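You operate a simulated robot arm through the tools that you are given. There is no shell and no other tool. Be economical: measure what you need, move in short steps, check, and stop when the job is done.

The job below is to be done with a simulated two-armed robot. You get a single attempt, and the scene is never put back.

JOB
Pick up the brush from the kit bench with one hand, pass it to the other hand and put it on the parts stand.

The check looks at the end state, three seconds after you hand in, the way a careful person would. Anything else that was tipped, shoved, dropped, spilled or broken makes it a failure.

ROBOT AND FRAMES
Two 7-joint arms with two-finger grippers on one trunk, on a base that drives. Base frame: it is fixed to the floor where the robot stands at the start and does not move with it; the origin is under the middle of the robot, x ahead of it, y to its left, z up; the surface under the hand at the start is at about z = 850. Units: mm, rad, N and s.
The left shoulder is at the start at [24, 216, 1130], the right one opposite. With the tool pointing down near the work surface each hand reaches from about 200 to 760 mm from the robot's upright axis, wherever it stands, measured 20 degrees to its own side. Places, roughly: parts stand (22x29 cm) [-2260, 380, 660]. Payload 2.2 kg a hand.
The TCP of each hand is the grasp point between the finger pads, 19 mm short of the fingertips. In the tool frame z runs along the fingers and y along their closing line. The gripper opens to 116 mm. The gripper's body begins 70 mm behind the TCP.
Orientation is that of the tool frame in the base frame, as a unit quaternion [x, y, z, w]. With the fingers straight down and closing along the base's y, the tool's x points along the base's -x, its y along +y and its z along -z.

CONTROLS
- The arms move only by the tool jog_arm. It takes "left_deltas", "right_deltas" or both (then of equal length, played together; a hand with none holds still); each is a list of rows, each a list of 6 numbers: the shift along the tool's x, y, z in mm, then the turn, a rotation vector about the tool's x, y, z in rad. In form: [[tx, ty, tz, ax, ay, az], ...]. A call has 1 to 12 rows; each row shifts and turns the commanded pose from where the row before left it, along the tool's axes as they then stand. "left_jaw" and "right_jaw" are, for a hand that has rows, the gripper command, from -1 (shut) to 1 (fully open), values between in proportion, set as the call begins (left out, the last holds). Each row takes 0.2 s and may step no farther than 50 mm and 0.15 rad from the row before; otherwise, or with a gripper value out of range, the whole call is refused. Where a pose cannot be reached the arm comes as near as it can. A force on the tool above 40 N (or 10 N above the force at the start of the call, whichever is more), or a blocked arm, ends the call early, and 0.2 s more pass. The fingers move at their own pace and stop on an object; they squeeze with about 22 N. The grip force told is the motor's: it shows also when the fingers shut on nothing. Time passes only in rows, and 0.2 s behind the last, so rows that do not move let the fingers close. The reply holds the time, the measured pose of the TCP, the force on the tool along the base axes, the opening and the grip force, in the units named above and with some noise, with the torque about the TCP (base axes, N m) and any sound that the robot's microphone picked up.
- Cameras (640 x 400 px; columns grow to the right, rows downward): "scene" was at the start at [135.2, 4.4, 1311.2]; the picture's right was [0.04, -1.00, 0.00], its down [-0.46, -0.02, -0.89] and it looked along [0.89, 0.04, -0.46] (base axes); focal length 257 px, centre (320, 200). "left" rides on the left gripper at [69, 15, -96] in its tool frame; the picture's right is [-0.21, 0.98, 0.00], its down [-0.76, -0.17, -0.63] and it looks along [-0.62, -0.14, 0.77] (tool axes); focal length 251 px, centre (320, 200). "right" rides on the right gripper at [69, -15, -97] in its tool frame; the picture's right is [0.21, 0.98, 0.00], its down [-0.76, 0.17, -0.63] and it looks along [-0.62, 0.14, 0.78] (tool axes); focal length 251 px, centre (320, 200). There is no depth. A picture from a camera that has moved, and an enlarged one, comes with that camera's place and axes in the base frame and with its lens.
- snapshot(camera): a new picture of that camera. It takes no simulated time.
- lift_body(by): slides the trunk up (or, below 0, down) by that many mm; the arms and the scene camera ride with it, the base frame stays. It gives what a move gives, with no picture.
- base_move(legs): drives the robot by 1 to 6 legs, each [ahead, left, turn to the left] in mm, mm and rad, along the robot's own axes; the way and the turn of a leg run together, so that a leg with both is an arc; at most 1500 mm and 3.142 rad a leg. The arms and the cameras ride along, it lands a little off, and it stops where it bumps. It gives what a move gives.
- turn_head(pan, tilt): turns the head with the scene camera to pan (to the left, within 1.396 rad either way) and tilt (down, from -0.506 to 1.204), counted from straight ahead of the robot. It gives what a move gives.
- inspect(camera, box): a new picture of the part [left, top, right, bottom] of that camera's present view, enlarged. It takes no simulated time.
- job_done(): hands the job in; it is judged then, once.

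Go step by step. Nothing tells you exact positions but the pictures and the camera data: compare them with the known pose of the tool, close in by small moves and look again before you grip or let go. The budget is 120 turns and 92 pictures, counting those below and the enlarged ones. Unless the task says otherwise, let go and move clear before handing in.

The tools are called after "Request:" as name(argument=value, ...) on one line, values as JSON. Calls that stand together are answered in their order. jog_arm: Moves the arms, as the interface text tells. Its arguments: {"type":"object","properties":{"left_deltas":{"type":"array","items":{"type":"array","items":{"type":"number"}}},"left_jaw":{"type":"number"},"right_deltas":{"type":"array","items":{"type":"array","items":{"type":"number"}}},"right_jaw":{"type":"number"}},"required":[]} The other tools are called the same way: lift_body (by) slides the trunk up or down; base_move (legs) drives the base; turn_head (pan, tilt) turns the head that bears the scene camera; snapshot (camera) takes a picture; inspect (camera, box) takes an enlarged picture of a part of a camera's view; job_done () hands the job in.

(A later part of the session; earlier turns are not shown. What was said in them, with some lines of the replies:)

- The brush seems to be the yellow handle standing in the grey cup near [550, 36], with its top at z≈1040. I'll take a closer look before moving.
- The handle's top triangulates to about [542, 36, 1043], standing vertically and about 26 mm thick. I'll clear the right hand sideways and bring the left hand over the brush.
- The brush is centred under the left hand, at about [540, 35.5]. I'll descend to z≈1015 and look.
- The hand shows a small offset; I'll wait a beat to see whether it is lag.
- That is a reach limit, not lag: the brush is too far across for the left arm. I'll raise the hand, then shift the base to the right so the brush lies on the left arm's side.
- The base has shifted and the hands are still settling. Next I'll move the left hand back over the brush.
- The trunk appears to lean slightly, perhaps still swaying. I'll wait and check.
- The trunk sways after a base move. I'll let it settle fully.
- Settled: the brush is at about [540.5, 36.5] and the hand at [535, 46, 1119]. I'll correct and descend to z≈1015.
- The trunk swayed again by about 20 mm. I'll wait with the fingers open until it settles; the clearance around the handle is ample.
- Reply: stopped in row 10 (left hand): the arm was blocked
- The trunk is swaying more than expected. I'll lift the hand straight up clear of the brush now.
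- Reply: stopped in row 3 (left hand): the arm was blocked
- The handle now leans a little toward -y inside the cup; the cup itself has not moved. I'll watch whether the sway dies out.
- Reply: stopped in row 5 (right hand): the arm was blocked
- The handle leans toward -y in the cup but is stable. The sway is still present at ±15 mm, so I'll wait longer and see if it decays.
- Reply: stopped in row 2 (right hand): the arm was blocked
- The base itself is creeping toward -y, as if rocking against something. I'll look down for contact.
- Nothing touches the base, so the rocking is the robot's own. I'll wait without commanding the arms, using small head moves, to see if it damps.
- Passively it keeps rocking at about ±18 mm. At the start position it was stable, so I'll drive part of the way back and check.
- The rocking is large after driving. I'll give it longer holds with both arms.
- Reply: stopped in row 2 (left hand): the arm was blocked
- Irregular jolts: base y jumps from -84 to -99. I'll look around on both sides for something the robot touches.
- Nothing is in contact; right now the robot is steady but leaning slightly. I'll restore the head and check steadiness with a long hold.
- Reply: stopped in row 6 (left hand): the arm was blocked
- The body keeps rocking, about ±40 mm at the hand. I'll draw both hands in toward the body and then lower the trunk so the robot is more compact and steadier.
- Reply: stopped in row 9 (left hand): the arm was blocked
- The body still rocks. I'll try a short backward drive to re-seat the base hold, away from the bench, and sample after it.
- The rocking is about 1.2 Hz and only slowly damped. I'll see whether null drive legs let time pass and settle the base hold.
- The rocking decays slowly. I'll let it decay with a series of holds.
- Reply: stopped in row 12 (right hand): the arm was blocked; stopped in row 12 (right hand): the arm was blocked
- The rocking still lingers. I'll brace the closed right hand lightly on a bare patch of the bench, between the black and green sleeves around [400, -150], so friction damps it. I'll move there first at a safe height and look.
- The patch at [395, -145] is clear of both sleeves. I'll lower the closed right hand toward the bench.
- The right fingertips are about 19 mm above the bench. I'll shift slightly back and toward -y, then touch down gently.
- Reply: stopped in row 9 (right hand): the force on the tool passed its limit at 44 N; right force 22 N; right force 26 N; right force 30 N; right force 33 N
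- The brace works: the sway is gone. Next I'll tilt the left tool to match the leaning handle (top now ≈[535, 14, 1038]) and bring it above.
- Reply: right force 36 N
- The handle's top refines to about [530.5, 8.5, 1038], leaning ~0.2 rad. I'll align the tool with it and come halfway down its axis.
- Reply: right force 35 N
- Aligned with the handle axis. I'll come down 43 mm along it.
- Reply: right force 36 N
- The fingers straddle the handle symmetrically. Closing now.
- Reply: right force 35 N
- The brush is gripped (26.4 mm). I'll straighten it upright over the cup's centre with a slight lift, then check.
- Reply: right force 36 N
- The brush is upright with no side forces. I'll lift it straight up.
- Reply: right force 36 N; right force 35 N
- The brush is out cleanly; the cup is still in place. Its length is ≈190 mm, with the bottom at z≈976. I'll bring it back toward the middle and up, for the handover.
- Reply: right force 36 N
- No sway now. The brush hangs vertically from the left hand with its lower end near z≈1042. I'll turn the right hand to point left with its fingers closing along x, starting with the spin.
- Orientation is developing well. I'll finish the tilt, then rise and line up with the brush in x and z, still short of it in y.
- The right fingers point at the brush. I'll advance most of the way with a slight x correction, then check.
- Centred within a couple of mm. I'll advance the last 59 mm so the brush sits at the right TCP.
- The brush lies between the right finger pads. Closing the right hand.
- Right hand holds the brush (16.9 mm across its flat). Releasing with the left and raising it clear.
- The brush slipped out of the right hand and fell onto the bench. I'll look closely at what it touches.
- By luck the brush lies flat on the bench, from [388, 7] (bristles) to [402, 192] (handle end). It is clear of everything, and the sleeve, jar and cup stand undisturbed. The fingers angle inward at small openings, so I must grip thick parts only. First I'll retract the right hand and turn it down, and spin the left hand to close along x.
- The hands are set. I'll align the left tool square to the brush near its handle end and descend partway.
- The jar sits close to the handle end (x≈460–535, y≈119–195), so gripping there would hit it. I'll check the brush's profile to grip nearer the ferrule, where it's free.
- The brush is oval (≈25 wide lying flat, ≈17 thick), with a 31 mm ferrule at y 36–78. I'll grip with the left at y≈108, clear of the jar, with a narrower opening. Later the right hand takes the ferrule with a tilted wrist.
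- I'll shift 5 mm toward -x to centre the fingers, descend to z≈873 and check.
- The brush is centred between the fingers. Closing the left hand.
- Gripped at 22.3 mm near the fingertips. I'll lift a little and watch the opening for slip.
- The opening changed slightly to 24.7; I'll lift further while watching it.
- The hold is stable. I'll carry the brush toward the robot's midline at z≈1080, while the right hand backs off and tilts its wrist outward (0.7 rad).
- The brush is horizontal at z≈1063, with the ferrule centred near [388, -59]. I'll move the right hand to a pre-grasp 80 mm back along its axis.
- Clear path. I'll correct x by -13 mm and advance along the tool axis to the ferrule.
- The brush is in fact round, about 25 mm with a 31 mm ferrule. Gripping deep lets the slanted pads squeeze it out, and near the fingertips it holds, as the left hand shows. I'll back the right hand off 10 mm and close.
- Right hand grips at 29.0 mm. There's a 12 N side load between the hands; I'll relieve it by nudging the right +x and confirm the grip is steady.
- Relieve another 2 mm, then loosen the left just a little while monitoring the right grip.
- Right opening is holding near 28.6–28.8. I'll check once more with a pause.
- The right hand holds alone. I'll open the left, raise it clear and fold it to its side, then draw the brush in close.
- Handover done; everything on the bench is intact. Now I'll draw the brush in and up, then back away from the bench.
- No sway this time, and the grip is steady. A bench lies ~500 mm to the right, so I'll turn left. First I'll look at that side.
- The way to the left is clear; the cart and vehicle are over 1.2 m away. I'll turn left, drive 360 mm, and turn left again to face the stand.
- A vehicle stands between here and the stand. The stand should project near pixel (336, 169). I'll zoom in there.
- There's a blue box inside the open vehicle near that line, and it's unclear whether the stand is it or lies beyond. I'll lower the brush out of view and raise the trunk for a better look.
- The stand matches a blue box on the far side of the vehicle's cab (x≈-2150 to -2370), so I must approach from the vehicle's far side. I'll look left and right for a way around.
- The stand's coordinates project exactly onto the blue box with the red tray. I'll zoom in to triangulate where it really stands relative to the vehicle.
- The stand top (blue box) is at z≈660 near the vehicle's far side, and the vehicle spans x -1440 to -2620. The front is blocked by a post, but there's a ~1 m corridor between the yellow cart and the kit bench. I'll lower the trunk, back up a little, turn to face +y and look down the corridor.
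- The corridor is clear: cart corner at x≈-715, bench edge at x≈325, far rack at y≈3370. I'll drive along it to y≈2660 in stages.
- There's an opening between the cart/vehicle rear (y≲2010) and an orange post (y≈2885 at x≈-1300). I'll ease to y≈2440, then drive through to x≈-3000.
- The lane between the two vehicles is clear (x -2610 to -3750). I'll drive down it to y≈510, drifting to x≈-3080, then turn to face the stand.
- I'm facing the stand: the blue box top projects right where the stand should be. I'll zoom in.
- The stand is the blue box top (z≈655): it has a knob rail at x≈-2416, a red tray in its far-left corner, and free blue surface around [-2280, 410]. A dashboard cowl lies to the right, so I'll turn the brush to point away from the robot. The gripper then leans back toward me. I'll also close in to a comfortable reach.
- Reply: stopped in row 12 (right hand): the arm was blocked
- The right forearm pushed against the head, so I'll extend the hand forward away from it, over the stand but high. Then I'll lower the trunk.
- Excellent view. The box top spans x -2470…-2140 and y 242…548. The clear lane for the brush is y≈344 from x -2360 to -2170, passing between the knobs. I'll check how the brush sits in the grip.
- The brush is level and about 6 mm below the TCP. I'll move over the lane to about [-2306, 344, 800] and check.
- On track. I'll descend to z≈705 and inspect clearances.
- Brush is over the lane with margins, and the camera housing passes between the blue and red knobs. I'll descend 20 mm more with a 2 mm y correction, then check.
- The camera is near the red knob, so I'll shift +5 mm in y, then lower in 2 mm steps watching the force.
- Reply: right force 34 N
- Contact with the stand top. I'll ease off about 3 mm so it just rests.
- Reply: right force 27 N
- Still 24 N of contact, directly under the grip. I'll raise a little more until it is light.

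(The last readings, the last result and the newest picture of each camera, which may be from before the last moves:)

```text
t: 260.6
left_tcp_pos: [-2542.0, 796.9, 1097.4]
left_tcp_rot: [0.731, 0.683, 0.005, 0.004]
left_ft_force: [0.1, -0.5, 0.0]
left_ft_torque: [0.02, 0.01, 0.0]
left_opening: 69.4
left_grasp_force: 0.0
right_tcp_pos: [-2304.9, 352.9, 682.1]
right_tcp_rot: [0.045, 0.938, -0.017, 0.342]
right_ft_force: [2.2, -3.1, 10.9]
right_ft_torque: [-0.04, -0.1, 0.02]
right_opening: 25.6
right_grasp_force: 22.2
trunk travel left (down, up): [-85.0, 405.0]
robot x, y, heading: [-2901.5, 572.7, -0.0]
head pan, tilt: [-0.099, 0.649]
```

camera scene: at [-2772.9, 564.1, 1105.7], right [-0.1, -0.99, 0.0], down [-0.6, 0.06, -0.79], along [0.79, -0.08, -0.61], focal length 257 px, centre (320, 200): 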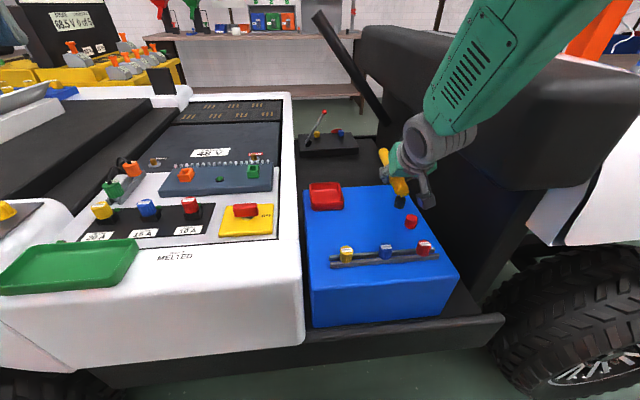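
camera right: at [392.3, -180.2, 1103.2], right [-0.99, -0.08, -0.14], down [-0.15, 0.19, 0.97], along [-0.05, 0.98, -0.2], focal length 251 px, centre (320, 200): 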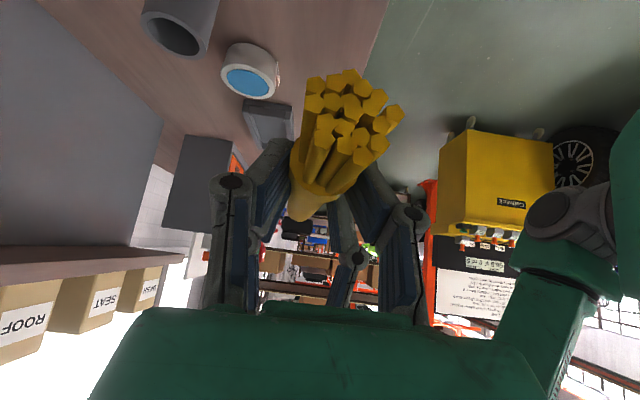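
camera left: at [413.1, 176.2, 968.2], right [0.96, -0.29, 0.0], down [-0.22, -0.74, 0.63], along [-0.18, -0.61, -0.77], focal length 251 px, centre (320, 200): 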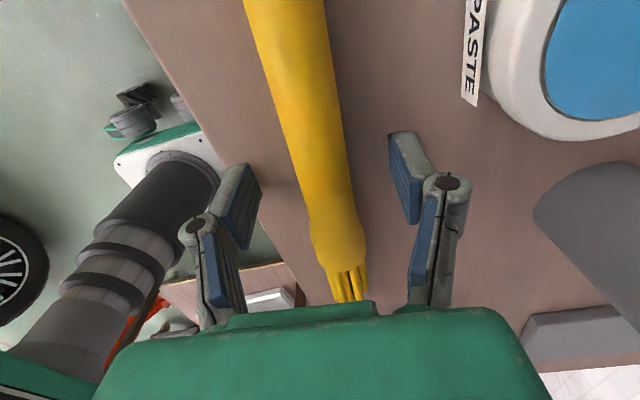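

One more small raise, then open the fingers modestly (~45 mm).

Request:
jog_arm(right_deltas=[[-1.0, 0, -1.2, 0, 0, 0], [0, 0, 0, 0, 0, 0]])

Request:
jog_arm(right_deltas=[[0, 0, 0, 0, 0, 0], [0, 0, 0, 0, 0, 0], [0, 0, 0, 0, 0, 0]], right_jaw=-0.22)

Request:
inspect(camera="scene", box=[300, 140, 470, 300])

```text
t: 261.2
left_tcp_pos: [-2541.4, 796.9, 1098.1]
left_tcp_rot: [0.731, 0.683, 0.004, 0.003]
left_ft_force: [-0.3, 0.5, 0.7]
left_ft_torque: [-0.01, -0.02, 0.0]
left_opening: 69.7
left_grasp_force: 0.0
right_tcp_pos: [-2305.2, 351.5, 683.6]
right_tcp_rot: [0.045, 0.938, -0.017, 0.343]
right_ft_force: [0.0, 0.0, -0.2]
right_ft_torque: [-0.02, 0.04, 0.02]
right_opening: 25.7
right_grasp_force: 22.0
trunk travel left (down, up): [-85.0, 405.0]
robot x, y, heading: [-2901.6, 568.6, -0.006]
head pan, tilt: [-0.099, 0.649]
```

```text
t: 262.0
left_tcp_pos: [-2541.7, 796.6, 1096.4]
left_tcp_rot: [0.731, 0.682, 0.004, 0.003]
left_ft_force: [-0.2, 0.0, 0.2]
left_ft_torque: [0.03, -0.01, 0.01]
left_opening: 69.6
left_grasp_force: 0.0
right_tcp_pos: [-2304.6, 351.7, 684.1]
right_tcp_rot: [0.046, 0.937, -0.017, 0.345]
right_ft_force: [-0.3, 0.0, 0.9]
right_ft_torque: [0.0, 0.02, 0.0]
right_opening: 45.1
right_grasp_force: 0.1
trunk travel left (down, up): [-85.0, 405.0]
robot x, y, heading: [-2901.1, 574.9, -0.004]
head pan, tilt: [-0.099, 0.649]
```

```text
2.50 times, centred on (385, 220) of scene
camera zoom: at [-2772.8, 564.2, 1105.7], right [-0.1, -0.99, 0.0], down [-0.6, 0.06, -0.79], along [0.79, -0.08, -0.61], focal length 642 px, centre (158, 150)
```

zoom: 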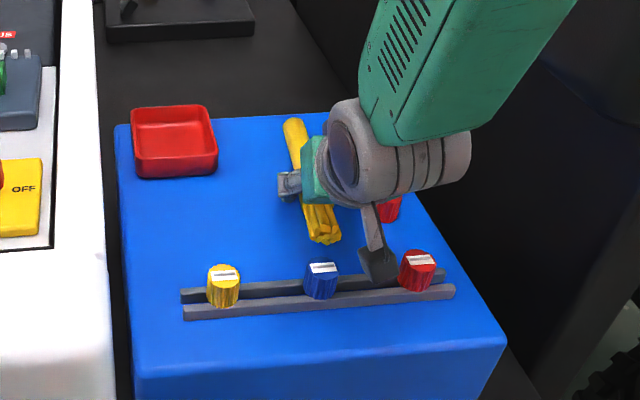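

The brush lies on the stand. I'll open slightly more and lift the hand straight up and away.

Request:
jog_arm(right_deltas=[[0, 0, 0, 0, 0, 0], [-3, 0, -3.5, 0, 0, 0], [-5, 0, -5.9, 0, 0, 0], [-6.5, 0, -7.7, 0, 0, 0], [-8, 0, -9.5, 0, 0, 0], [-10, 0, -11.8, 0, 0, 0], [-10, 0, -11.8, 0, 0, 0], [-10, 0, -11.8, 0, 0, 0], [-10, 0, -11.8, 0, 0, 0], [-10, 0, -11.8, 0, 0, 0], [-10, 0, -11.8, 0, 0, 0], [-8, 0, -9, 0, 0, 0]], right_jaw=0.0)

Request:
jog_arm(right_deltas=[[-10, 0, -11.8, 0, 0, 0], [-10, 0, -11.8, 0, 0, 0], [-10, 0, -11.8, 0, 0, 0], [-10, 0, -11.8, 0, 0, 0], [5, 0, -16, 0, 0, 0], [5, 0, -16, 0, 0, 0], [5, 0, -16, 0, 0, 0], [0, 0, 0, 0, 0, 0]])

Request:
snapshot(camera="scene")

```text
t: 264.6
left_tcp_pos: [-2541.0, 797.7, 1097.5]
left_tcp_rot: [0.731, 0.683, 0.004, 0.004]
left_ft_force: [0.7, 0.7, -0.2]
left_ft_torque: [-0.01, 0.02, 0.02]
left_opening: 69.7
left_grasp_force: 0.1
right_tcp_pos: [-2305.6, 352.3, 826.1]
right_tcp_rot: [0.046, 0.938, -0.017, 0.344]
right_ft_force: [-0.4, 0.3, 0.4]
right_ft_torque: [0.06, 0.0, 0.01]
right_opening: 58.1
right_grasp_force: 0.0
trunk travel left (down, up): [-85.0, 405.0]
robot x, y, heading: [-2904.1, 569.3, -0.001]
head pan, tilt: [-0.099, 0.649]
```

```text
t: 266.4
left_tcp_pos: [-2541.3, 797.3, 1098.0]
left_tcp_rot: [0.731, 0.683, 0.005, 0.003]
left_ft_force: [-0.4, -1.3, -0.6]
left_ft_torque: [-0.04, 0.01, 0.05]
left_opening: 69.4
left_grasp_force: 0.0
right_tcp_pos: [-2346.6, 356.7, 913.6]
right_tcp_rot: [0.047, 0.938, -0.018, 0.344]
right_ft_force: [0.3, 0.9, 0.2]
right_ft_torque: [-0.02, 0.02, -0.02]
right_opening: 58.0
right_grasp_force: 0.1
trunk travel left (down, up): [-85.0, 405.0]
robot x, y, heading: [-2902.6, 570.8, -0.006]
head pan, tilt: [-0.099, 0.649]
```

```text
1 pictures are left
camera scene: at [-2773.2, 564.2, 1105.7], right [-0.1, -0.99, 0.0], down [-0.6, 0.06, -0.79], along [0.79, -0.08, -0.61], focal length 257 px, centre (320, 200)
```

scene: 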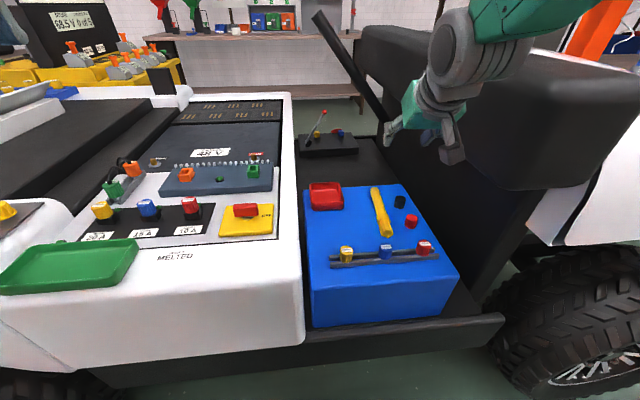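

The brush lies fully on the blue stand top, both hands are clear of it, and none of the knobs or trays around it have moved. I'm handing in now.

Request:
job_done()

```text
The job is handed in.
```

The brush is on the parts stand, and I have handed the job in. I took the stand to be the blue box on the far side of the vehicle's cab, because its top sits where the stand was given.

- **Pickup and handover:** The left hand lifted the brush out of the cup. On the first pass to the right hand it slipped and fell flat onto the kit bench, clear of everything. I picked it up again with the left hand, and the second pass held.
- **Other objects:** In the last pictures, nothing else on the bench or the stand had been tipped or moved. Early on, while the robot was swaying, the left hand pushed the brush to a lean in its cup; the cup stayed put.
- **End state:** The brush lies fully on the stand, and both hands are clear of it.
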